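You operate a simulated robot arm through the tools that you are given. There is no shell and no other tool. Be economical: measure what you need, move in short steps, check, and stop when the job is done.

The job below is to be done with a simulated robot arm. You get a single attempt, and the scene is never put back.

Task
Whisk the batter smooth, then ladle one scoop of it into the cold skillet.
Fine: whisk and scoop go back where they were; the range stays off.

It is judged by the outcome, as a careful person would: the job done as asked, and still so three seconds after it is handed in. It fails if anything else is knocked over, pushed out of place, dropped, spilled or broken.

Robot
A 7-joint arm with a two-finger parallel gripper, fixed in place. Base frame: the origin is at the foot of the arm, x ahead of it, y to its left, z up; the work surface is at about z = 910. Lengths are in mm, angles in rad, forces in N, time in s.
With the tool pointing down near the work surface it reaches from about 340 to 760 mm from the base axis. Its first joint turns from -2.007 to 2.007 rad. Payload 3.91 kg.
The tool frame sits at the grasp point between the pads (the TCP): z along the fingers, y along the line on which they close. The tips reach 30 mm beyond it. Largest opening 110 mm; finger width 20, thickness 10; the body of the gripper, 48 by 112 mm, starts 55 mm behind the TCP.
Orientation is that of the tool frame in the base frame, as [roll, pitch, yaw] about the fixed x, y, z axes, in that order (R = Rz(yaw) Ry(pitch) Rx(roll)). With the fingers straight down and closing along the base's y, the tool's x points along the base's -x, its y along +y and its z along -z.

Tools
- The arm moves only by the tool arm_command. Its argument "deltas" is a list of rows, each a list of 6 numbers: the shift along the tool's x, y, z in units of 25 mm (1.0 is 25 mm), then the turn, a rotation vector about the tool's x, y, z in units of 4 degrees (1.0 is 4 degrees). In form: [[x, y, z, wx, wy, wz], ...]. A call has 1 to 20 rows; each row shifts and turns the commanded pose from where the row before left it, along the tool's axes as they then stand. "hand" is the finger opening in mm, from 0 to 110, set as the call begins (left out, the last holds). A call with a number of a shift or a turn outside -1 to 1 is refused whole. A row lasts 0.2 s, in which the tool goes at most 50 mm and 0.15 rad; a call with a longer step from one row to the next is refused whole, and so is a gripper value outside its range. A pose out of reach is approached as far as the arm can. The call stops where the force on the tool passes 40 N (or 10 N more than at its start, if that is more) or the arm is blocked; 0.2 s more then pass. Each finger travels about 108 mm/s and halts on what it meets, pressing with about 27 N; the grip force reading is that of the motor and also rises with nothing between the fingers. The clock runs only during rows and for 0.2 s after the last one: add rows that do not move to give the fingers time. The reply holds the time, the measured pose of the TCP, the force on the tool along the base axes, the opening and the grip force, in the units named above and with some noise, and new pictures: "pictures" is both (left out), scene, wrist or none.
- Cameras (640 x 400 px; columns grow to the right, rows downward): "scene" is fixed at [46.1, 636, 1492.9]; the picture's right is [-0.42, -0.91, 0.00], its down [-0.82, 0.37, -0.44] and it looks along [0.40, -0.18, -0.90] (base axes); focal length 214 px, centre (320, 200). "wrist" rides on the gripper at [72, 17, -103] in the tool frame; the picture's right is [-0.23, 0.97, 0.00], its down [-0.76, -0.18, -0.62] and it looks along [-0.61, -0.14, 0.78] (tool axes); focal length 222 px, centre (320, 200). There is no depth. A picture from a camera that has moved, and an enlarged one, comes with that camera's place and axes in the base frame and with its lens. The place of the scene camera against the robot may be out by one fixed shift of up to 25 mm in any direction.
- move_column(by): slides the trunk up (or, below 0, down) by that many mm; the arm rides with it, the base frame stays. It gives what a move gives, with no picture.
- close_up(camera, box): a new picture of the part [left, top, right, bottom] of that camera's present view, enlarged. No time passes.
- job_done(): hands the job in; it is judged then, once.

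Go step by step. Nothing tells you positions but the pictures and the camera data: compare them with the known pose of the tool, close in by small moves and look again before you grip or let go. The budget is 120 turns and 170 pictures, counting those below and the enlarged ones. Unless the task says otherwise, let go and move clear before handing in, and close with one line.

The tools are called after "Request:" as a command line: name --pt "numbers of a row" for each row, then --argument value for the rest, lists and objects as JSON in quotes. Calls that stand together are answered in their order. arm_command: Moves the arm, as the interface text tells. Its arguments: {"type":"object","properties":{"deltas":{"type":"array","items":{"type":"array","items":{"type":"number"}}},"hand":{"type":"number"},"pictures":{"type":"string","enum":["both","scene","wrist","none"]}},"required":["deltas"]} The other tools are called the same way: move_column (by) slides the trunk up or down; close_up (camera, box) takes an enlarged picture of a part of a camera's view; job_done () hands the job in.

At the start:

```text
t: 0.0
position: [202.5, 408.8, 1291.0]
orientation: [3.141, 0.0, -3.141]
wrist_force: [-0.6, -0.5, -0.9]
grip_width: 109.8
gripper_force: 0.0
trunk travel left (down, up): [-825.0, 165.0]
```

scene: 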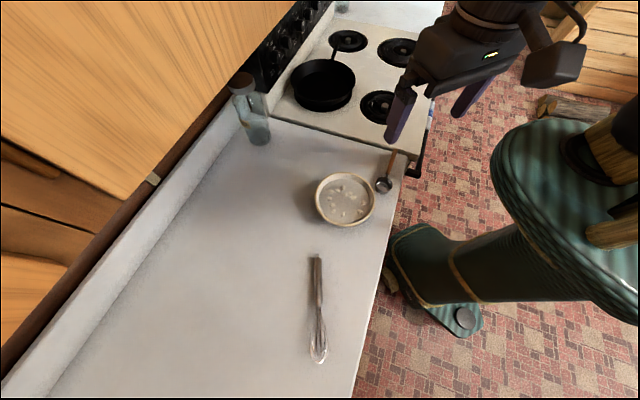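
wrist: 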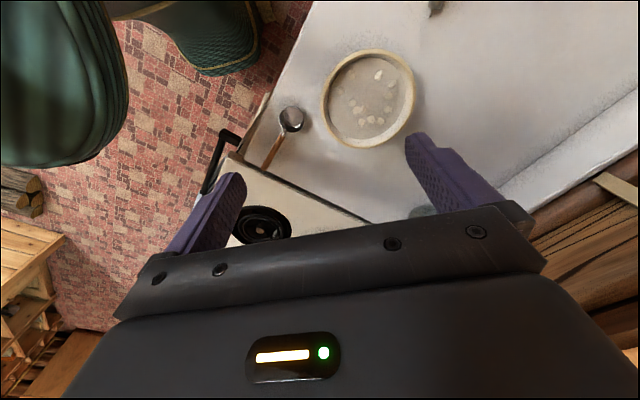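

I see the whisk on the counter around (50, 640), the batter bowl near (262, 480), the scoop near (268, 328) and the skillet near (740, 310). I'll enlarge the pictures before moving anything.

Request:
close_up --camera "scene" --box '[260, 130, 420, 230]'

Request:
close_up --camera "scene" --box '[220, 20, 460, 170]'

Request:
close_up --camera "scene" --box '[240, 240, 400, 370]'

Request:
close_up --camera "wrist" --box '[220, 30, 460, 180]'

```text
4.00 times, centred on (340, 180) of scene
camera zoom: at [46.1, 636.0, 1492.9], right [-0.42, -0.91, 0.0], down [-0.82, 0.37, -0.44], along [0.4, -0.18, -0.9], focal length 858 px, centre (240, 280)
```

zoom: 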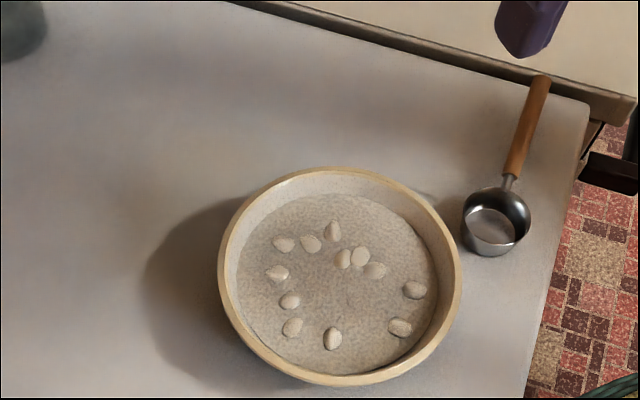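

```text
2.67 times, centred on (340, 95) of scene
camera zoom: at [46.1, 636.0, 1492.9], right [-0.42, -0.91, 0.0], down [-0.82, 0.37, -0.44], along [0.4, -0.18, -0.9], focal length 572 px, centre (267, 480)
```

zoom: 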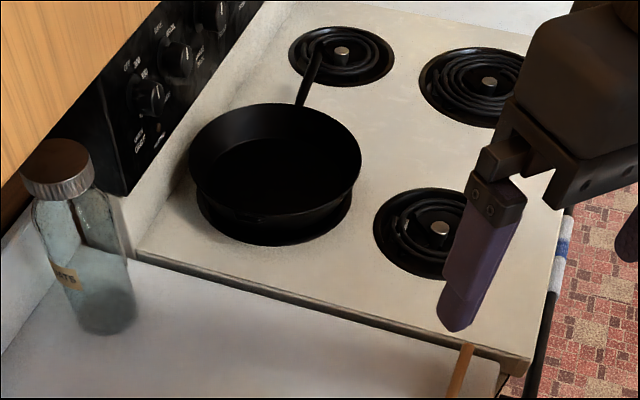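

```text
3.08 times, centred on (320, 305) of scene
camera zoom: at [46.1, 636.0, 1492.9], right [-0.42, -0.91, 0.0], down [-0.82, 0.37, -0.44], along [0.4, -0.18, -0.9], focal length 660 px, centre (320, -123)
```

zoom: 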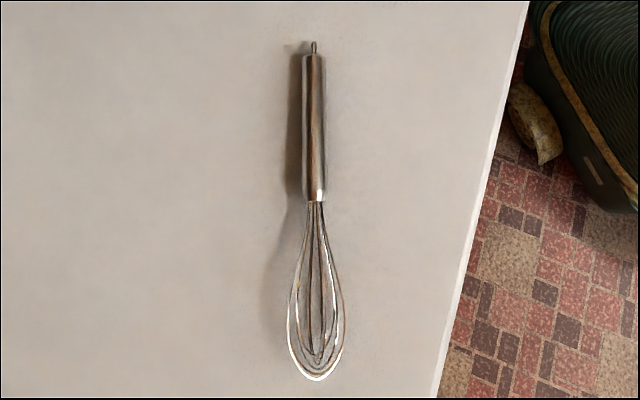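

```text
2.67 times, centred on (340, 105) of wrist
camera zoom: at [130.6, 425.4, 1394.0], right [0.23, 0.97, 0.0], down [0.76, -0.18, 0.62], along [0.61, -0.14, -0.78], focal length 592 px, centre (267, 453)
```

zoom: 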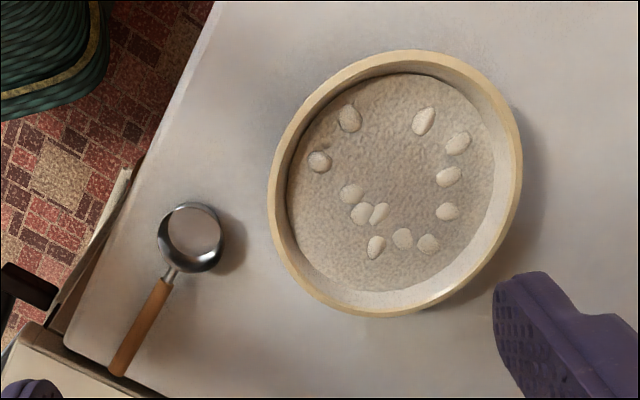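

The whisk lies with its handle centre near (110, 630) and its head toward -x/+y. I'll move above the handle and turn the tool to match it.

Request:
arm_command --pt "0.36 0.89 0.5 0 0 0" --pt "0.36 0.89 0.5 0 0 0" --pt "0.36 0.89 0.5 0 0 0" --pt "0.36 0.89 0.5 0 0 0" --pt "0.36 0.89 0.5 0 0 0" --pt "0.36 0.89 0.5 0 0 0" --pt "0.36 0.89 0.5 0 0 0" --pt "0.36 0.89 0.5 0 0 0" --pt "0.36 0.89 0.5 0 0 0" --pt "0.36 0.89 0.5 0 0 0" --pt "0 0 0 0 0 1" --pt "0 0 0 0 0 1" --pt "0 0 0 0 0 1" --pt "0 0 0 0 0 1" --pt "0 0 0 0 0 1" --pt "0 0 0 0 0 1" --hand 70

```text
t: 3.4
position: [112.6, 629.7, 1164.7]
orientation: [3.139, 0.0, 2.723]
wrist_force: [-0.9, 0.2, 0.0]
grip_width: 70.2
gripper_force: 0.0
trunk travel left (down, up): [-825.0, 165.0]
camera wrist: at [53.2, 675.5, 1268.1], right [0.6, 0.8, 0.0], down [0.62, -0.47, 0.62], along [0.5, -0.38, -0.78], focal length 222 px, centre (320, 200)
```

scene: 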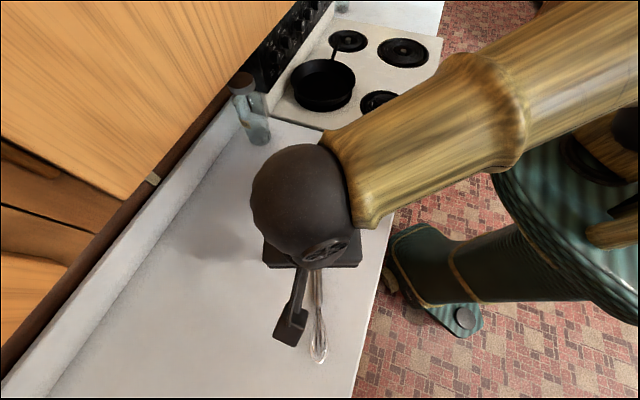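
wrist: 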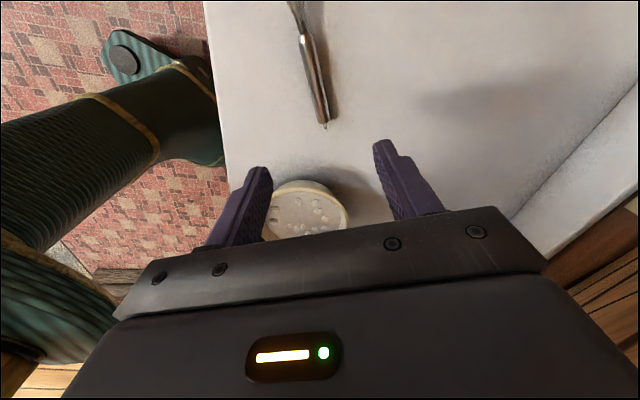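

The wrist view puts the handle from (159, 604) to (50, 649), a few mm from the tool axis. I'll correct, go down part way, and look again.

Request:
arm_command --pt "-0.12 -0.23 0.8 0 0 -0.25" --pt "0 0 0.9 0 0 0" --pt "0 0 0.9 0 0 0" --pt "0 0 0.9 0 0 0" --pt "0 0 0.9 0 0 0" --hand 60 --pictures "wrist"

```text
t: 4.6
position: [114.3, 623.8, 1057.3]
orientation: [-3.142, 0.0, 2.742]
wrist_force: [-0.1, 0.1, -0.4]
grip_width: 59.8
gripper_force: 0.1
trunk travel left (down, up): [-825.0, 165.0]
camera wrist: at [54.2, 668.1, 1160.0], right [0.59, 0.81, 0.0], down [0.63, -0.46, 0.62], along [0.5, -0.37, -0.78], focal length 222 px, centre (320, 200)
```

wrist: 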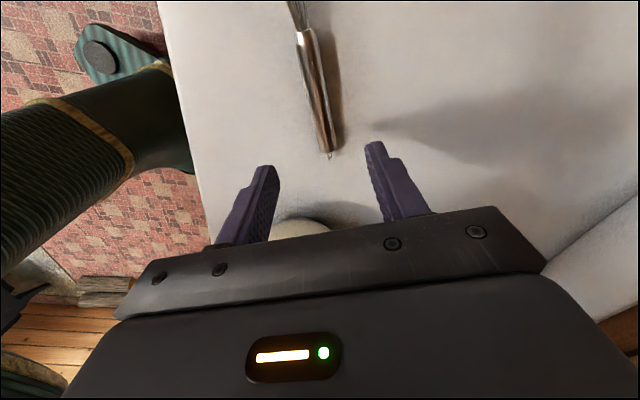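

The handle is centred between the fingers, so I'll go down to it and check before closing.

Request:
arm_command --pt "0 0 0.9 0 0 -0.1" --pt "0 0 0.9 0 0 0" --pt "0 0 0.9 0 0 0" --pt "0 0 0.8 0 0 0" --pt "0 0 0.5 0 0 0" --pt "0 0 0.46 0 0 0"

```text
t: 6.0
position: [113.9, 624.3, 944.4]
orientation: [3.141, 0.001, 2.748]
wrist_force: [-0.2, 0.1, -0.8]
grip_width: 60.1
gripper_force: 0.1
trunk travel left (down, up): [-825.0, 165.0]
camera wrist: at [53.2, 667.7, 1047.5], right [0.58, 0.81, 0.0], down [0.64, -0.46, 0.62], along [0.51, -0.36, -0.78], focal length 222 px, centre (320, 200)
```

scene: 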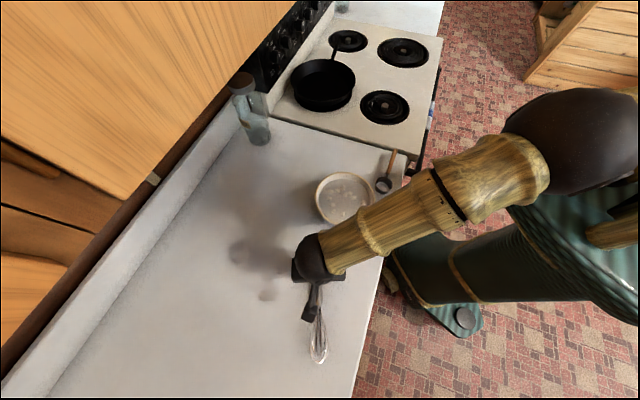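
wrist: 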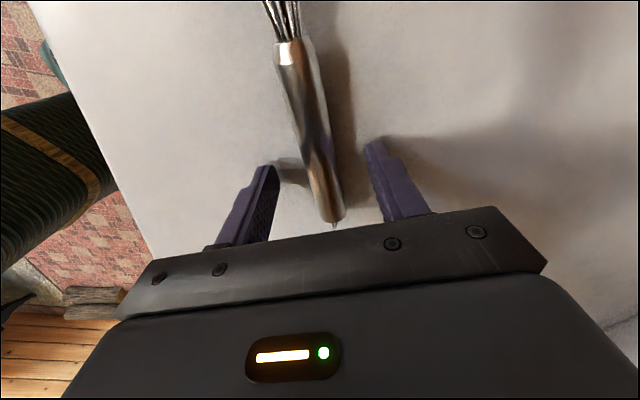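

The handle lies between the fingers, so I close on it.

Request:
arm_command --pt "0 0 0 0 0 0" --pt "0 0 0 0 0 0" --pt "0 0 0 0 0 0" --pt "0 0 0 0 0 0" --hand 5 --pictures "wrist"

```text
t: 7.0
position: [114.7, 624.7, 944.6]
orientation: [-3.141, 0.0, 2.747]
wrist_force: [0.0, 0.0, -1.0]
grip_width: 17.0
gripper_force: 26.9
trunk travel left (down, up): [-825.0, 165.0]
camera wrist: at [53.1, 667.7, 1047.8], right [0.58, 0.81, 0.0], down [0.64, -0.46, 0.62], along [0.51, -0.36, -0.78], focal length 222 px, centre (320, 200)
```

wrist: 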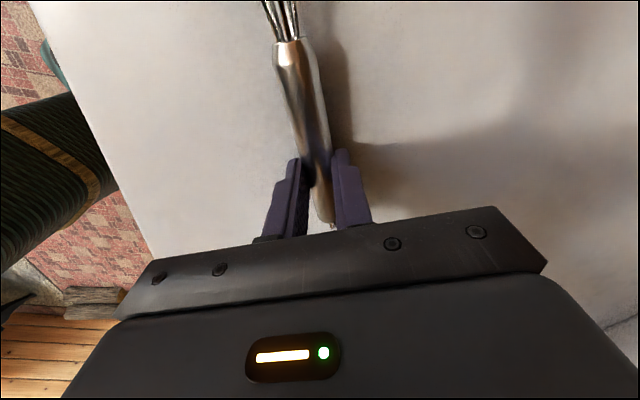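

The grip is firm at 17 mm. I'll lift the whisk and carry it toward the bowl.

Request:
arm_command --pt "0 0 -0.6 0 0 0" --pt "0 0 -1 0 0 0" --pt "0 0 -1 0 0 0" --pt "0 0 -1 0 0 0" --pt "0 0 -1 0 0 0" --pt "0 0 -1 0 0 0" --pt "0 0 -1 0 0 0" --pt "0 0 -1 0 0 0" --pt "0 0 -1 0 0 0" --pt "0 0 -1 0 0 0" --pt "0 0 -1 0 0 0" --pt "-0.93 -0.356 0 0 0 0" --pt "-0.93 -0.356 0 0 0 0" --pt "-0.93 -0.356 0 0 0 0" --pt "-0.93 -0.356 0 0 0 0" --pt "-0.93 -0.356 0 0 0 0" --pt "-0.93 -0.356 0 0 0 0" --pt "-0.93 -0.356 0 0 0 0" --pt "-0.93 -0.356 0 0 0 0" --pictures "scene"

Request:
arm_command --pt "0 0 0 0 0 -1" --pt "0 0 0 0 0 -1" --pt "0 0 0 0 0 -1" --pt "0 0 0 0 0 -1" --pt "0 0 0 0 0 -1" --pt "0 0 0 0 0 -1" --pt "0 0 0 0 0 -1" --pt "0 0 0 0 0 -1" --pt "0 0 0 0 0 -1" --pt "0 0 0 0 0 -1" --pt "0 0 0 0 0 -1" --pt "0 0 0 0 0 -1" --pictures "scene"

```text
t: 11.0
position: [256.9, 483.9, 1209.0]
orientation: [3.14, 0.0, 2.75]
wrist_force: [-0.1, -0.2, -0.9]
grip_width: 16.8
gripper_force: 26.6
trunk travel left (down, up): [-825.0, 165.0]
```

scene: 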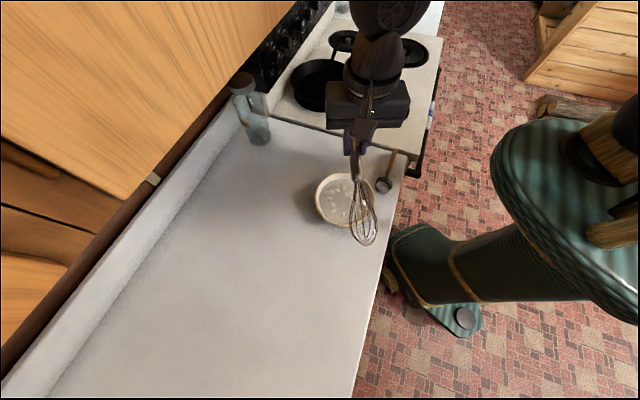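

```text
t: 13.6
position: [257.6, 486.6, 1209.2]
orientation: [-3.141, 0.0, -2.697]
wrist_force: [1.0, -0.6, 0.3]
grip_width: 17.1
gripper_force: 27.1
trunk travel left (down, up): [-825.0, 165.0]
```

scene: 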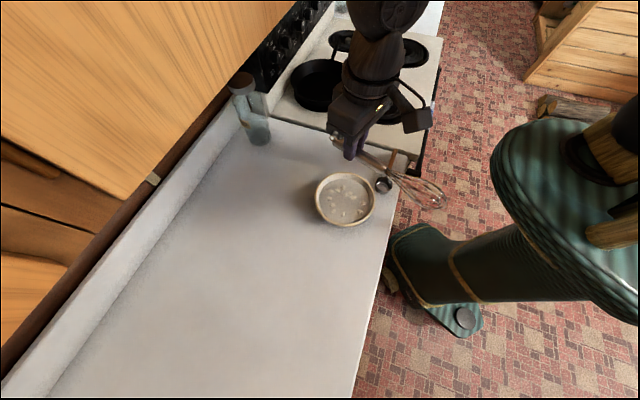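

The whisk now hangs above the bowl and is pointing back toward the base. I'll tilt the tool so its head goes down.

Request:
arm_command --pt "0 0 0 0 -1 0" --pt "0 0 0 0 -1 0" --pt "0 0 0 0 -1 0" --pt "0 0 0 0 -1 0" --pt "0 0 0 0 -1 0" --pt "0 0 0 0 -1 0" --pt "0 0 0 0 -1 0" --pt "0 0 0 0 -1 0" --pt "0 0 0 0 -1 0" --pt "0 0 0 0 -1 0" --pt "0 0 0 0 -1 0" --pt "0 0 0 0 -1 0" --pt "0 0 0 0 -1 0" --pt "0 0 0 0 -1 0" --pt "0 0 0 0 -1 0"

```text
t: 16.8
position: [262.1, 485.9, 1216.1]
orientation: [3.109, 1.05, -2.738]
wrist_force: [0.4, 0.1, -1.1]
grip_width: 16.5
gripper_force: 28.1
trunk travel left (down, up): [-825.0, 165.0]
camera wrist: at [141.5, 448.4, 1204.4], right [-0.3, 0.93, 0.21], down [-0.06, -0.24, 0.97], along [0.95, 0.28, 0.13], focal length 222 px, centre (320, 200)
```

scene: 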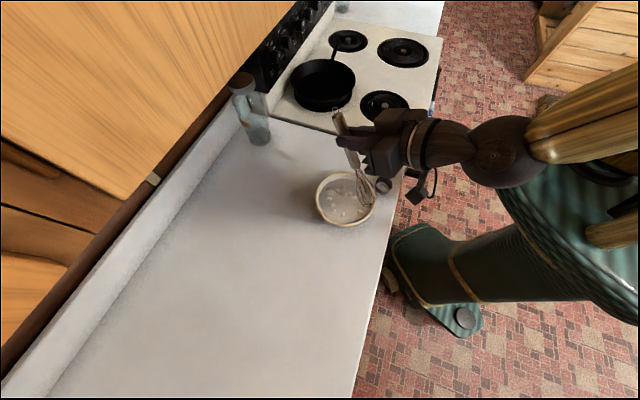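
wrist: 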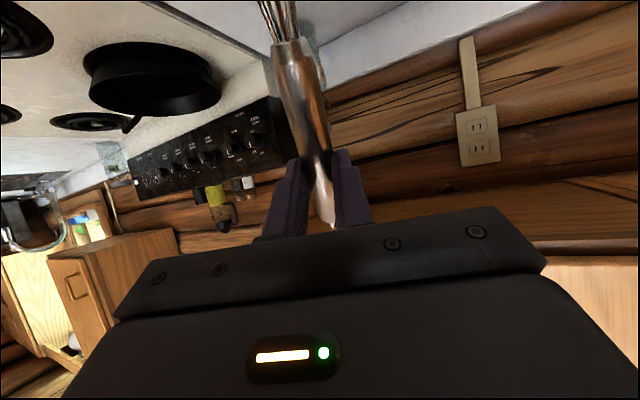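

The whisk is tilted 60° and its tip should be near (199, 459, 1048). I'll centre the tip over the bowl at about z 1000 and check the view.

Request:
arm_command --pt "0.095 0.03 0.8 0 0 0" --pt "0.095 0.03 0.8 0 0 0" --pt "0.095 0.03 0.8 0 0 0" --pt "0.095 0.03 0.8 0 0 0" --pt "0 0 0 0 0 0" --pt "0 0 0 0 0 0" --pictures "none"

Request:
close_up --camera "scene" --box '[260, 120, 420, 220]'

```text
t: 18.2
position: [314.2, 518.1, 1160.9]
orientation: [3.141, 1.046, -2.698]
wrist_force: [0.3, 0.7, -0.5]
grip_width: 17.1
gripper_force: 26.7
trunk travel left (down, up): [-825.0, 165.0]
```

```text
4.00 times, centred on (340, 170) of scene
camera zoom: at [46.1, 636.0, 1492.9], right [-0.42, -0.91, 0.0], down [-0.82, 0.37, -0.44], along [0.4, -0.18, -0.9], focal length 858 px, centre (240, 320)
```

zoom: 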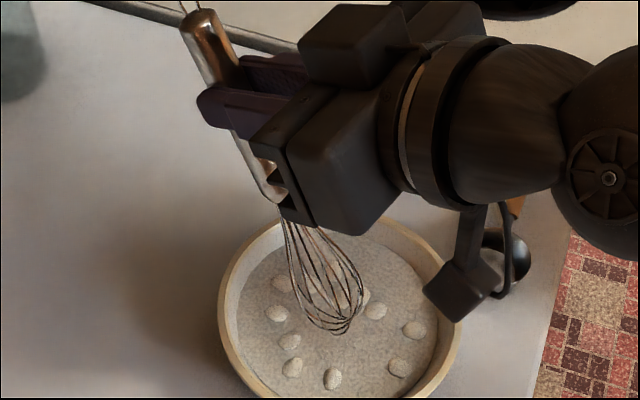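

The whisk hangs over the bowl. I'll lower it straight down about 45 mm and check where the tip is against the batter.

Request:
arm_command --pt "0.78 0 0.45 0 0 0" --pt "0.78 0 0.45 0 0 0" --pt "0 0 0 0 0 0" --pictures "none"

Request:
close_up --camera "scene" --box '[290, 150, 402, 220]'

```text
t: 19.0
position: [312.9, 515.9, 1116.0]
orientation: [3.141, 1.048, -2.698]
wrist_force: [-0.9, -0.2, 0.4]
grip_width: 16.8
gripper_force: 26.8
trunk travel left (down, up): [-825.0, 165.0]
```

```text
5.71 times, centred on (346, 185) of scene
camera zoom: at [46.1, 636.0, 1492.9], right [-0.42, -0.91, 0.0], down [-0.82, 0.37, -0.44], along [0.4, -0.18, -0.9], focal length 1226 px, centre (171, 286)
```

zoom: 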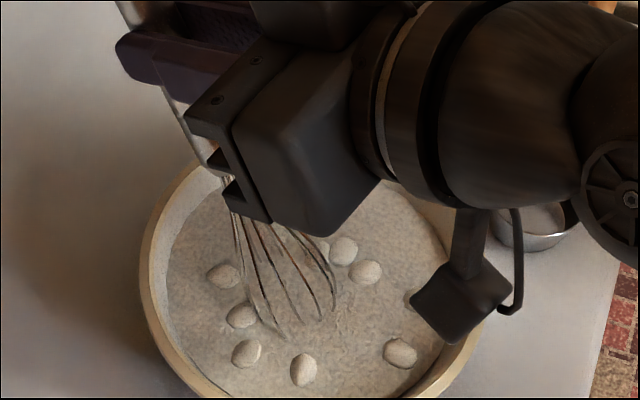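

The tip is entering the batter a bit short of centre. I'll shift to centre and lower gently, watching the force.

Request:
arm_command --pt "0.17 -0.09 0.18 0 0 0" --pt "0.17 -0.09 0.18 0 0 0" --pt "0.17 -0.09 0.18 0 0 0" --pt "0 0 0 0 0 0" --pictures "none"

Request:
close_up --camera "scene" --box '[290, 150, 402, 220]'

```text
t: 20.0
position: [321.8, 513.4, 1098.8]
orientation: [-3.141, 1.048, -2.698]
wrist_force: [0.4, 0.4, -1.1]
grip_width: 16.8
gripper_force: 27.5
trunk travel left (down, up): [-825.0, 165.0]
```

```text
5.71 times, centred on (346, 185) of scene
camera zoom: at [46.1, 636.0, 1492.9], right [-0.42, -0.91, 0.0], down [-0.82, 0.37, -0.44], along [0.4, -0.18, -0.9], focal length 1226 px, centre (171, 286)
```

zoom: 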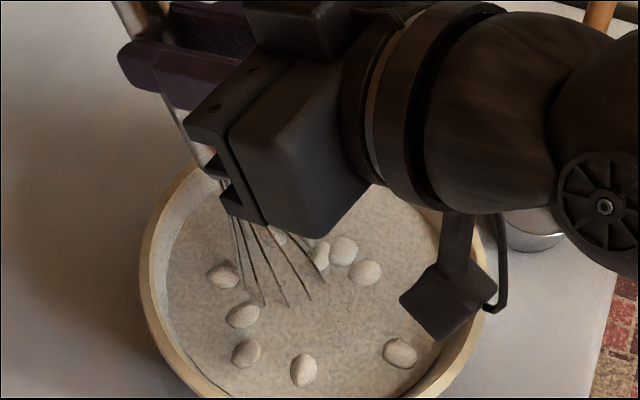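

No contact with the floor and the wires are well in the batter. I'll stir one circle of about 32 mm radius and check.

Request:
arm_command --pt "0 0.64 0 0 0 0" --pt "0 0.64 0 0 0 0" --pt "-0.376 -0.244 0.651 0 0 0" --pt "-0.233 -0.64 0.402 0 0 0" --pt "0 -0.791 0 0 0 0" --pt "0.233 -0.64 -0.402 0 0 0" --pt "0.376 -0.244 -0.651 0 0 0" --pt "0.376 0.244 -0.651 0 0 0" --pt "0.233 0.64 -0.402 0 0 0" --pt "0 0.791 0 0 0 0" --pt "-0.233 0.64 0.402 0 0 0" --pt "-0.376 0.244 0.651 0 0 0" --pictures "none"

Request:
close_up --camera "scene" --box '[290, 150, 402, 220]'

```text
t: 22.6
position: [308.4, 543.4, 1097.9]
orientation: [-3.14, 1.047, -2.697]
wrist_force: [0.5, 0.8, -0.6]
grip_width: 16.5
gripper_force: 26.7
trunk travel left (down, up): [-825.0, 165.0]
```

```text
5.71 times, centred on (346, 185) of scene
camera zoom: at [46.1, 636.0, 1492.9], right [-0.42, -0.91, 0.0], down [-0.82, 0.37, -0.44], along [0.4, -0.18, -0.9], focal length 1226 px, centre (171, 286)
```

zoom: 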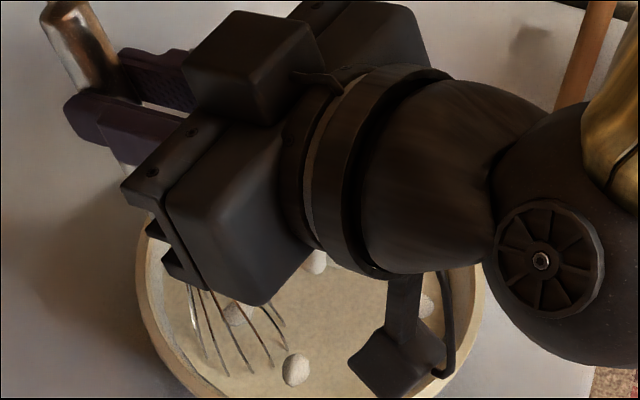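

The batter is already turning smoother and the bowl hasn't moved, so I keep stirring.

Request:
arm_command --pt "-0.376 -0.244 0.651 0 0 0" --pt "-0.233 -0.64 0.402 0 0 0" --pt "0 -0.791 0 0 0 0" --pt "0.233 -0.64 -0.402 0 0 0" --pt "0.376 -0.244 -0.651 0 0 0" --pt "0.376 0.244 -0.651 0 0 0" --pt "0.233 0.64 -0.402 0 0 0" --pt "0 0.791 0 0 0 0" --pt "-0.233 0.64 0.402 0 0 0" --pt "-0.376 0.244 0.651 0 0 0" --pt "-0.376 -0.244 0.651 0 0 0" --pt "-0.233 -0.64 0.402 0 0 0" --pt "0 -0.791 0 0 0 0" --pt "0.233 -0.64 -0.402 0 0 0" --pt "0.376 -0.244 -0.651 0 0 0" --pt "0.376 0.244 -0.651 0 0 0" --pt "0.233 0.64 -0.402 0 0 0" --pt "0 0.791 0 0 0 0" --pt "-0.233 0.64 0.402 0 0 0" --pt "-0.376 0.244 0.651 0 0 0" --pictures "none"

Request:
arm_command --pt "-0.376 -0.244 0.651 0 0 0" --pt "-0.233 -0.64 0.402 0 0 0" --pt "0 -0.791 0 0 0 0" --pt "0.233 -0.64 -0.402 0 0 0" --pt "0.376 -0.244 -0.651 0 0 0" --pt "0.376 0.244 -0.651 0 0 0" --pt "0.233 0.64 -0.402 0 0 0" --pt "0 0.791 0 0 0 0" --pt "-0.233 0.64 0.402 0 0 0" --pt "-0.376 0.244 0.651 0 0 0" --pt "-0.376 -0.244 0.651 0 0 0" --pt "-0.233 -0.64 0.402 0 0 0" --pt "0 -0.791 0 0 0 0" --pt "0.233 -0.64 -0.402 0 0 0" --pictures "none"

Request:
close_up --camera "scene" --box '[290, 150, 402, 220]'

```text
t: 26.8
position: [308.7, 543.2, 1099.7]
orientation: [3.14, 1.047, -2.698]
wrist_force: [0.7, 0.0, -1.0]
grip_width: 16.9
gripper_force: 27.1
trunk travel left (down, up): [-825.0, 165.0]
```

```text
t: 29.8
position: [350.6, 499.2, 1097.3]
orientation: [-3.139, 1.047, -2.697]
wrist_force: [0.1, -0.6, -0.6]
grip_width: 16.6
gripper_force: 27.0
trunk travel left (down, up): [-825.0, 165.0]
```

```text
5.71 times, centred on (346, 185) of scene
camera zoom: at [46.1, 636.0, 1492.9], right [-0.42, -0.91, 0.0], down [-0.82, 0.37, -0.44], along [0.4, -0.18, -0.9], focal length 1226 px, centre (171, 286)
```

zoom: 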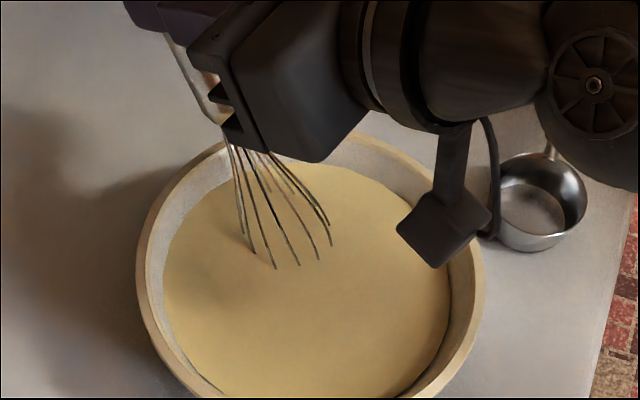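

The batter looks smooth. One more round covers the rest, then I'll raise the whisk over the bowl and let it drip.

Request:
arm_command --pt "0.376 -0.244 -0.651 0 0 0" --pt "0.376 0.244 -0.651 0 0 0" --pt "0.233 0.64 -0.402 0 0 0" --pt "0 0.791 0 0 0 0" --pt "-0.233 0.64 0.402 0 0 0" --pt "-0.376 0.244 0.651 0 0 0" --pt "-0.376 -0.244 0.651 0 0 0" --pt "-0.233 -0.64 0.402 0 0 0" --pt "0 -0.791 0 0 0 0" --pt "0.233 -0.64 -0.402 0 0 0" --pt "0.376 -0.244 -0.651 0 0 0" --pt "0.376 0.244 -0.651 0 0 0" --pt "0.233 0.64 -0.402 0 0 0" --pt "0 0.791 0 0 0 0" --pt "-0.233 0.64 0.402 0 0 0" --pt "-0.376 0.244 0.651 0 0 0" --pt "0 -0.64 0 0 0 0" --pt "0 -0.64 0 0 0 0" --pictures "none"

Request:
arm_command --pt "-0.4 0 -0.23 0 0 0" --pt "-0.4 0 -0.23 0 0 0" --pt "-0.4 0 -0.23 0 0 0" --pt "-0.4 0 -0.23 0 0 0" --pt "-0.4 0 -0.23 0 0 0" --pt "0 0 0 0 0 0" --pt "0 0 0 0 0 0" --pt "0 0 0 0 0 0" --pt "0 0 0 0 0 0" --pt "0 0 0 0 0 0" --pt "0 0 0 0 0 0" --pt "0 0 0 0 0 0" --pt "0 0 0 0 0 0" --pt "0 0 0 0 0 0" --pt "0 0 0 0 0 0" --pt "0 0 0 0 0 0" --pt "0 0 0 0 0 0" --pt "0 0 0 0 0 0" --pt "0 0 0 0 0 0" --pt "0 0 0 0 0 0" --pictures "none"

Request:
close_up --camera "scene" --box '[290, 150, 402, 220]'

```text
t: 33.6
position: [322.0, 514.0, 1097.8]
orientation: [3.141, 1.047, -2.697]
wrist_force: [0.0, 1.0, -0.8]
grip_width: 16.6
gripper_force: 27.2
trunk travel left (down, up): [-825.0, 165.0]
```

```text
t: 37.8
position: [321.9, 514.8, 1156.6]
orientation: [-3.14, 1.048, -2.695]
wrist_force: [-0.2, 0.3, 0.1]
grip_width: 16.6
gripper_force: 26.9
trunk travel left (down, up): [-825.0, 165.0]
```

```text
5.71 times, centred on (346, 185) of scene
camera zoom: at [46.1, 636.0, 1492.9], right [-0.42, -0.91, 0.0], down [-0.82, 0.37, -0.44], along [0.4, -0.18, -0.9], focal length 1226 px, centre (171, 286)
```

zoom: 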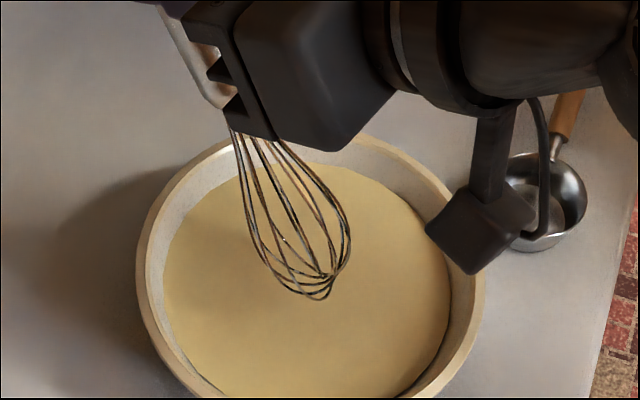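

The batter is smooth and nothing drips. I'll raise the whisk, level it, and turn it back.

Request:
arm_command --pt "-0.69 0 -0.4 0 0 0" --pt "-0.69 0 -0.4 0 0 0" --pt "-0.69 0 -0.4 0 0 0" --pt "0 0 0 0 1 0" --pt "0 0 0 0 1 0" --pt "0 0 0 0 1 0" --pt "0 0 0 0 1 0" --pt "0 0 0 0 1 0" --pt "0 0 0 0 1 0" --pt "0 0 0 0 1 0" --pt "0 0 0 0 1 0" --pt "0 0 0 0 1 0" --pt "0 0 0 0 1 0" --pt "0 0 0 0 1 0" --pt "0 0 0 0 1 0" --pt "0 0 0 0 1 0" --pt "0 0 0 0 1 0" --pt "0 0 0 0 1 0" --pictures "none"

Request:
arm_command --pt "0 0 0 0 0 1" --pt "0 0 0 0 0 1" --pt "0 0 0 0 0 1" --pt "0 0 0 0 0 1" --pt "0 0 0 0 0 1" --pt "0 0 0 0 0 1" --pt "0 0 0 0 0 1" --pt "0 0 0 0 0 1" --pt "0 0 0 0 0 1" --pt "0 0 0 0 0 1" --pt "0 0 0 0 0 1" --pt "0 0 0 0 0 1" --pt "0 0 0 0 0 0" --pt "0 0 0 0 0 0" --pt "0 0 0 0 0 0" --pictures "scene"

```text
t: 41.6
position: [321.2, 514.7, 1215.9]
orientation: [-3.141, -0.001, -2.696]
wrist_force: [-0.5, 0.2, -0.3]
grip_width: 17.1
gripper_force: 27.2
trunk travel left (down, up): [-825.0, 165.0]
```

```text
t: 44.8
position: [322.2, 514.0, 1215.2]
orientation: [-3.14, 0.001, 2.747]
wrist_force: [-0.1, 0.5, -0.2]
grip_width: 16.5
gripper_force: 26.7
trunk travel left (down, up): [-825.0, 165.0]
```

scene: 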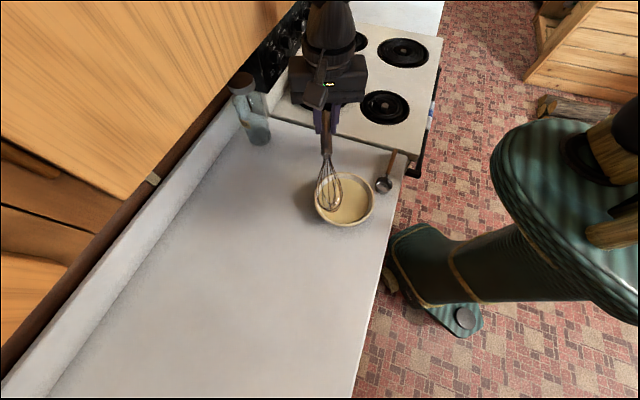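

The whisk is back in its old orientation. I'll carry it above its spot and come down to about z 1000.

Request:
arm_command --pt "0.936 0.088 0 0 0 0" --pt "0.936 0.088 0 0 0 0" --pt "0.936 0.088 0 0 0 0" --pt "0.936 0.088 0 0 0 0" --pt "0.936 0.088 0 0 0 0" --pt "0.936 0.088 0 0 0 0" --pt "0.936 0.088 0 0 0 0" --pt "0.936 0.088 0 0 0 0" --pt "0.936 0.088 0 0 0 0" --pt "0.936 0.088 0 0 0 0" --pt "0 0 0.95 0 0 0" --pt "0 0 0.95 0 0 0" --pt "0 0 0.95 0 0 0" --pt "0 0 0.95 0 0 0" --pt "0 0 0.95 0 0 0" --pt "0 0 0.95 0 0 0" --pt "0 0 0.95 0 0 0" --pt "0 0 0.95 0 0 0" --pt "0 0 0.95 0 0 0" --pt "0 0 0 0 0 0" --pictures "none"

```text
t: 49.0
position: [116.7, 623.0, 1002.0]
orientation: [3.141, 0.0, 2.749]
wrist_force: [-0.1, 0.6, 0.1]
grip_width: 16.6
gripper_force: 27.5
trunk travel left (down, up): [-825.0, 165.0]
```

Next I lower the last 57 mm slowly and look.

Request:
arm_command --pt "0.09 0 0.7 0 0 0" --pt "0 0 0.7 0 0 0" --pt "0 0 0.4 0 0 0" --pt "0 0 0.24 0 0 0" --pt "0 0 0.2 0 0 0" --pt "0 0 0 0 0 0"

```text
t: 50.4
position: [113.6, 624.9, 946.8]
orientation: [3.14, 0.0, 2.749]
wrist_force: [-0.3, 0.2, 0.9]
grip_width: 16.4
gripper_force: 26.9
trunk travel left (down, up): [-825.0, 165.0]
camera wrist: at [52.4, 668.0, 1049.3], right [0.58, 0.81, 0.0], down [0.64, -0.46, 0.62], along [0.51, -0.36, -0.78], focal length 222 px, centre (320, 200)
```

scene: 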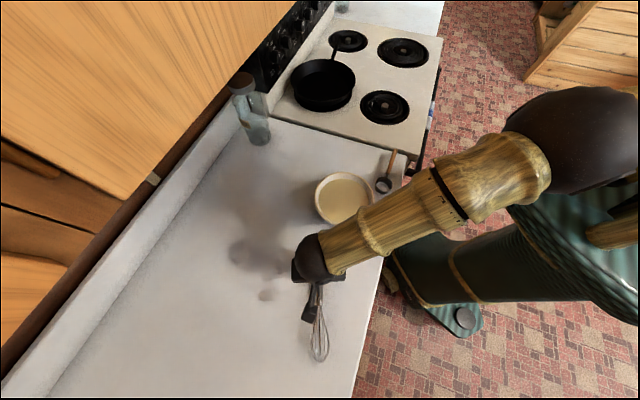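
wrist: 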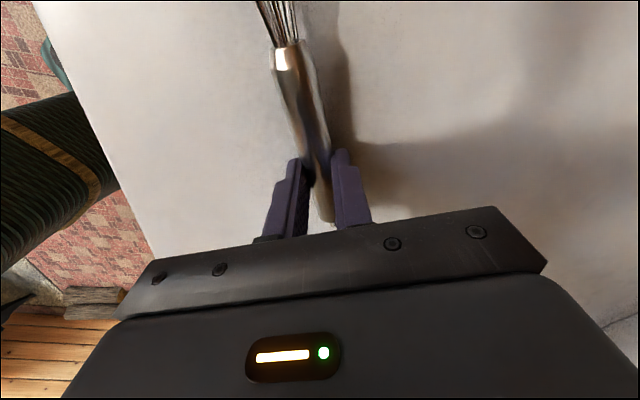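

It matches the original grasp view, about 2 mm high. I'll lower that bit and open the fingers.

Request:
arm_command --pt "0 0 0.09 0 0 0" --pt "0 0 0 0 0 0" --pictures "none"

Request:
arm_command --pt "0 0 0 0 0 0" --pt "0 0 0 0 0 0" --pt "0 0 0 0 0 0" --pt "0 0 -0.5 0 0 0" --pt "0 0 -1 0 0 0" --pt "0 0 -1 0 0 0" --pt "0 0 -1 0 0 0" --pt "0 0 -1 0 0 0" --pt "0 0 -1 0 0 0" --hand 60

```text
t: 51.0
position: [112.5, 624.2, 944.4]
orientation: [3.139, 0.0, 2.746]
wrist_force: [0.5, -1.9, 9.0]
grip_width: 16.5
gripper_force: 27.1
trunk travel left (down, up): [-825.0, 165.0]
```

```text
t: 53.0
position: [112.2, 624.1, 1082.0]
orientation: [3.141, 0.0, 2.749]
wrist_force: [0.0, -1.0, -0.1]
grip_width: 60.0
gripper_force: 0.0
trunk travel left (down, up): [-825.0, 165.0]
camera wrist: at [50.5, 666.8, 1184.5], right [0.58, 0.81, 0.0], down [0.64, -0.46, 0.62], along [0.51, -0.36, -0.78], focal length 222 px, centre (320, 200)
```

scene: 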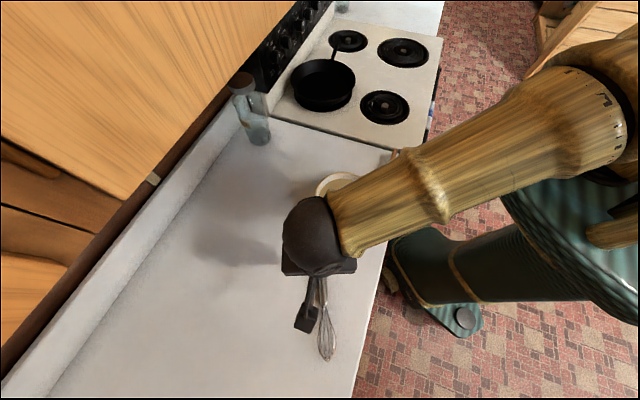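
wrist: 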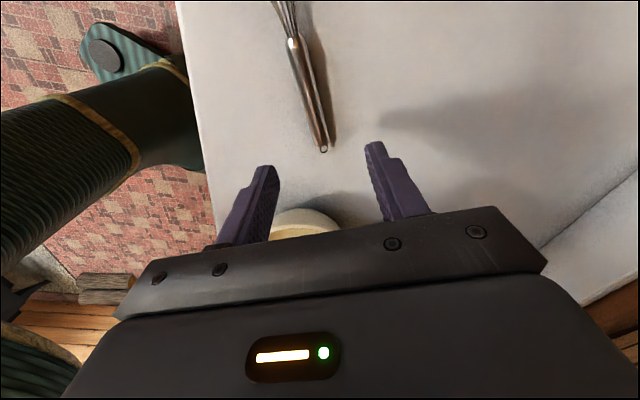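

The whisk is down. I'll move over to the scoop, lining the tool up with its handle, and recheck the whisk in the scene view.

Request:
arm_command --pt "0 0 -0.8 0 0 0" --pt "-0.913 -0.653 0 0 0 0.4" --pt "-0.913 -0.653 0 0 0 0" --pt "-0.913 -0.653 0 0 0 0" --pt "-0.913 -0.653 0 0 0 0" --pt "-0.913 -0.653 0 0 0 0" --pt "-0.913 -0.653 0 0 0 0" --pt "-0.913 -0.653 0 0 0 0" --pt "-0.913 -0.653 0 0 0 0" --pt "-0.913 -0.653 0 0 0 0" --pt "-0.913 -0.653 0 0 0 0" --pt "-0.913 -0.653 0 0 0 0" --pt "-0.913 -0.653 0 0 0 0" --pt "-0.913 -0.653 0 0 0 0" --pt "-0.913 -0.653 0 0 0 0" --pt "0 0 0 0 0 1" --pt "0 0 0 0 0 1" --pt "0 0 0 0 0 1" --pt "0 0 0 0 0 1" --pt "0 0 0 0 0 1"

Request:
close_up --camera "scene" --box '[240, 240, 400, 370]'

```text
t: 57.2
position: [309.9, 286.2, 1101.7]
orientation: [3.141, -0.001, 2.369]
wrist_force: [0.2, 0.8, -0.5]
grip_width: 60.1
gripper_force: 0.0
trunk travel left (down, up): [-825.0, 165.0]
camera wrist: at [270.7, 349.0, 1203.9], right [0.84, 0.54, 0.0], down [0.42, -0.66, 0.62], along [0.34, -0.53, -0.78], focal length 222 px, centre (320, 200)
```

scene: 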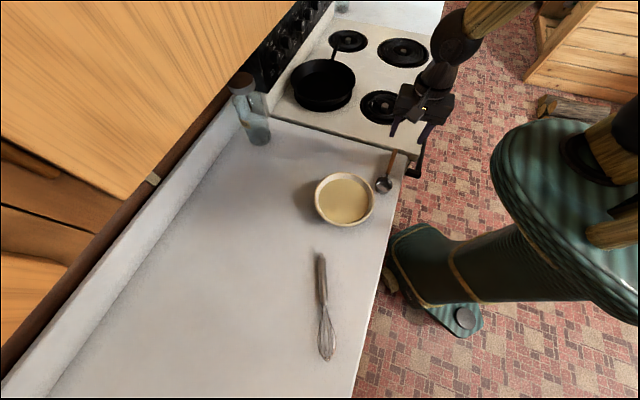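
wrist: 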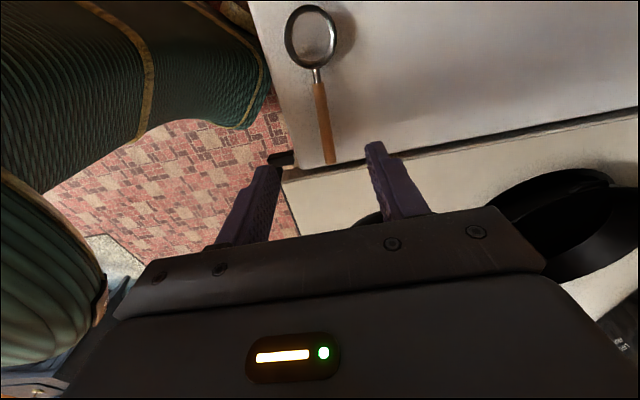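

```text
3.08 times, centred on (320, 305) of scene
camera zoom: at [46.1, 636.0, 1492.9], right [-0.42, -0.91, 0.0], down [-0.82, 0.37, -0.44], along [0.4, -0.18, -0.9], focal length 660 px, centre (320, -123)
```

zoom: 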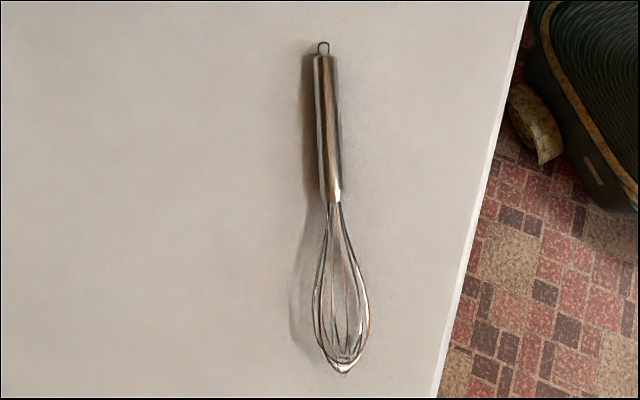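

The whisk is back in place, having just rolled slightly about its axis. The scoop handle runs from the cup at (269, 336) to about (364, 232), so I'll align over it and go lower.

Request:
arm_command --pt "-0.72 0.02 0.8 0 0 0.45" --pt "-0.71 0.02 0.8 0 0 0.45" --pt "0 0 0.8 0 0 0" --pt "0 0 0 0 0 0" --pictures "wrist"

Request:
close_up --camera "scene" --box '[350, 100, 430, 200]'

```text
t: 58.2
position: [337.0, 262.9, 1039.7]
orientation: [3.14, 0.0, 2.308]
wrist_force: [0.2, 0.6, 1.2]
grip_width: 60.2
gripper_force: 0.1
trunk travel left (down, up): [-825.0, 165.0]
camera wrist: at [301.5, 327.2, 1142.9], right [0.87, 0.49, 0.0], down [0.38, -0.68, 0.62], along [0.3, -0.54, -0.78], focal length 222 px, centre (320, 200)
```

wrist: 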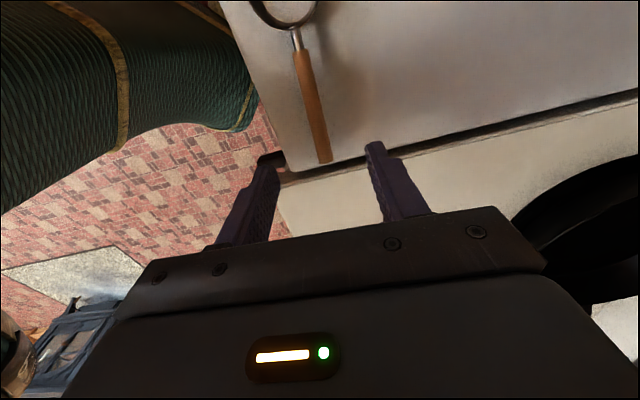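

```text
4.00 times, centred on (390, 150) of scene
camera zoom: at [46.1, 636.0, 1492.9], right [-0.42, -0.91, 0.0], down [-0.82, 0.37, -0.44], along [0.4, -0.18, -0.9], focal length 858 px, centre (40, 400)
```

zoom: 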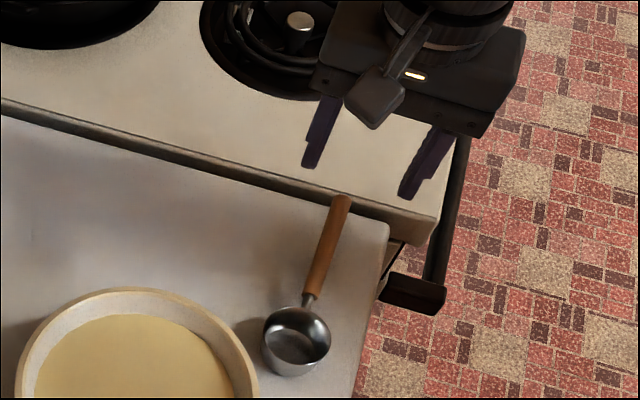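

The handle is nearly centred. I'll make a small correction and go down to z 980 to judge its height.

Request:
arm_command --pt "0 -0.08 0.8 0 0 0.25" --pt "0 0 0.8 0 0 0" --pt "0 0 0.8 0 0 0" --pt "0 0 0 0 0 0" --hand 50 --pictures "wrist"

Request:
close_up --camera "scene" --box '[350, 120, 430, 200]'

```text
t: 59.2
position: [335.8, 259.5, 978.8]
orientation: [3.141, -0.001, 2.292]
wrist_force: [0.0, -0.6, 0.9]
grip_width: 50.2
gripper_force: 0.0
trunk travel left (down, up): [-825.0, 165.0]
camera wrist: at [301.2, 325.6, 1082.8], right [0.88, 0.47, 0.0], down [0.37, -0.69, 0.62], along [0.29, -0.55, -0.78], focal length 222 px, centre (320, 200)
```

wrist: 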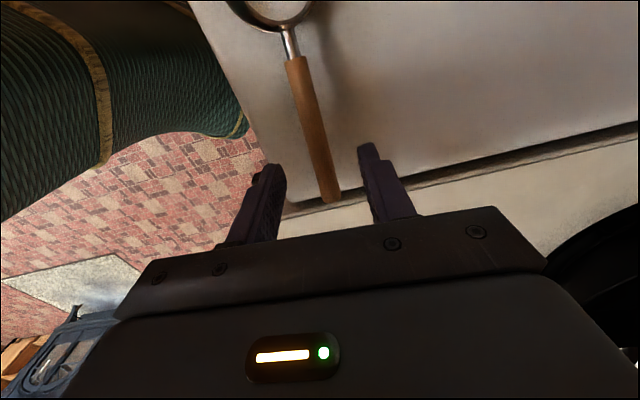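

```text
5.00 times, centred on (390, 160) of scene
camera zoom: at [46.1, 636.0, 1492.9], right [-0.42, -0.91, 0.0], down [-0.82, 0.37, -0.44], along [0.4, -0.18, -0.9], focal length 1072 px, centre (-30, 400)
```

zoom: 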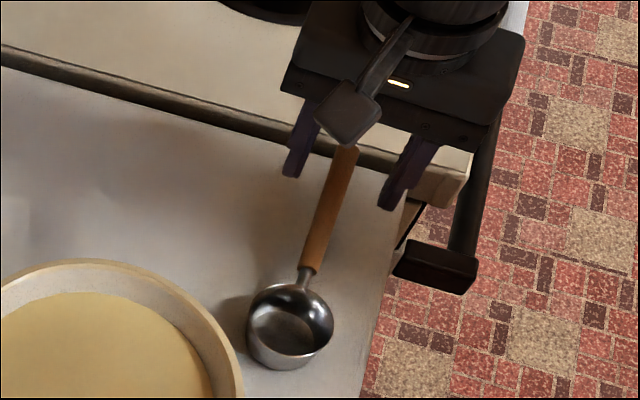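

Triangulating puts the handle at about z 948. I'll lower the TCP to about 960 and close.

Request:
arm_command --pt "0 0 0.4 0 0 0" --pt "0 0 0.32 0 0 0" --pt "0 0 0 0 0 0"

Request:
close_up --camera "scene" --box '[350, 120, 430, 200]'

```text
t: 60.0
position: [336.3, 259.8, 963.4]
orientation: [3.141, 0.0, 2.291]
wrist_force: [-0.6, -0.6, 0.2]
grip_width: 50.0
gripper_force: 0.1
trunk travel left (down, up): [-825.0, 165.0]
camera wrist: at [300.8, 325.8, 1065.4], right [0.88, 0.47, 0.0], down [0.37, -0.69, 0.62], along [0.29, -0.55, -0.78], focal length 222 px, centre (320, 200)
```

scene: 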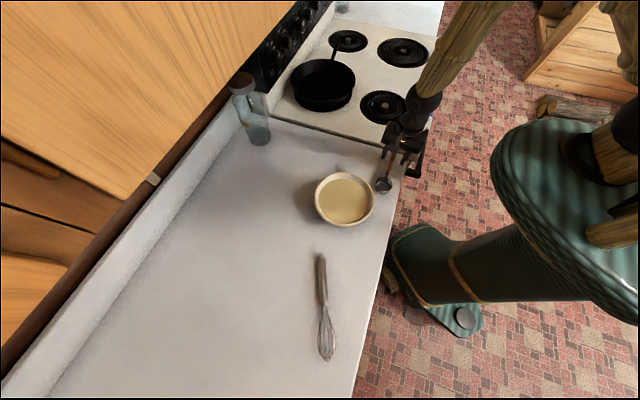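
wrist: 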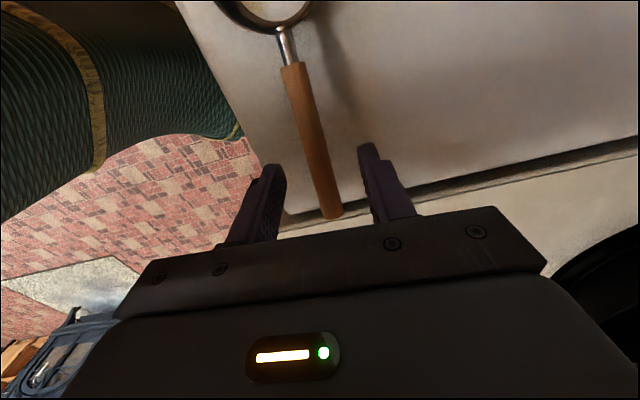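

```text
5.00 times, centred on (390, 160) of scene
camera zoom: at [46.1, 636.0, 1492.9], right [-0.42, -0.91, 0.0], down [-0.82, 0.37, -0.44], along [0.4, -0.18, -0.9], focal length 1072 px, centre (-30, 400)
```

zoom: 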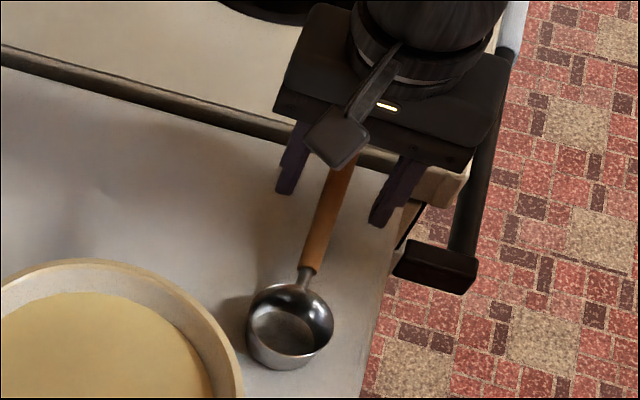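

The handle end is at about z 953, well within the pads. I close on it.

Request:
arm_command --pt "0 0 0 0 0 0" --pt "0 0 0 0 0 0" --pt "0 0 0 0 0 0" --pt "0 0 0 0 0 0" --hand 3 --pictures "wrist"

Request:
close_up --camera "scene" --box '[350, 120, 430, 200]'

```text
t: 61.0
position: [336.5, 260.7, 962.7]
orientation: [3.141, -0.001, 2.29]
wrist_force: [-0.3, 0.5, 0.2]
grip_width: 12.9
gripper_force: 26.5
trunk travel left (down, up): [-825.0, 165.0]
camera wrist: at [300.8, 325.8, 1065.4], right [0.88, 0.47, 0.0], down [0.37, -0.69, 0.62], along [0.29, -0.55, -0.78], focal length 222 px, centre (320, 200)
```

wrist: 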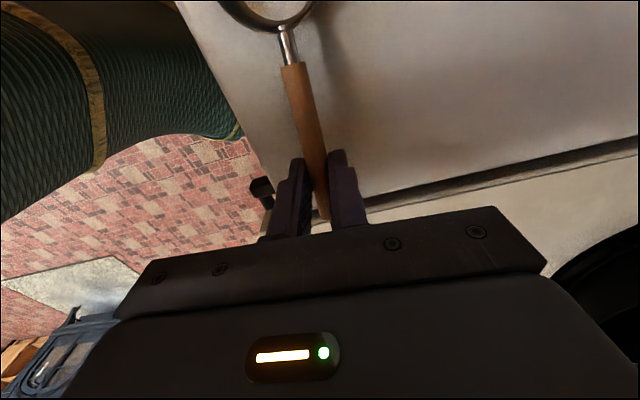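

```text
5.00 times, centred on (390, 160) of scene
camera zoom: at [46.1, 636.0, 1492.9], right [-0.42, -0.91, 0.0], down [-0.82, 0.37, -0.44], along [0.4, -0.18, -0.9], focal length 1072 px, centre (-30, 400)
```

zoom: 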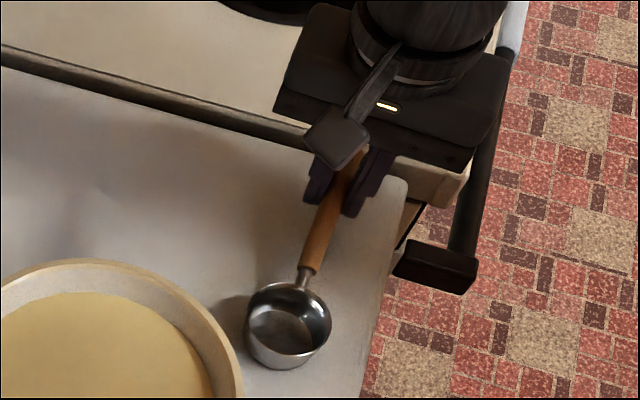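

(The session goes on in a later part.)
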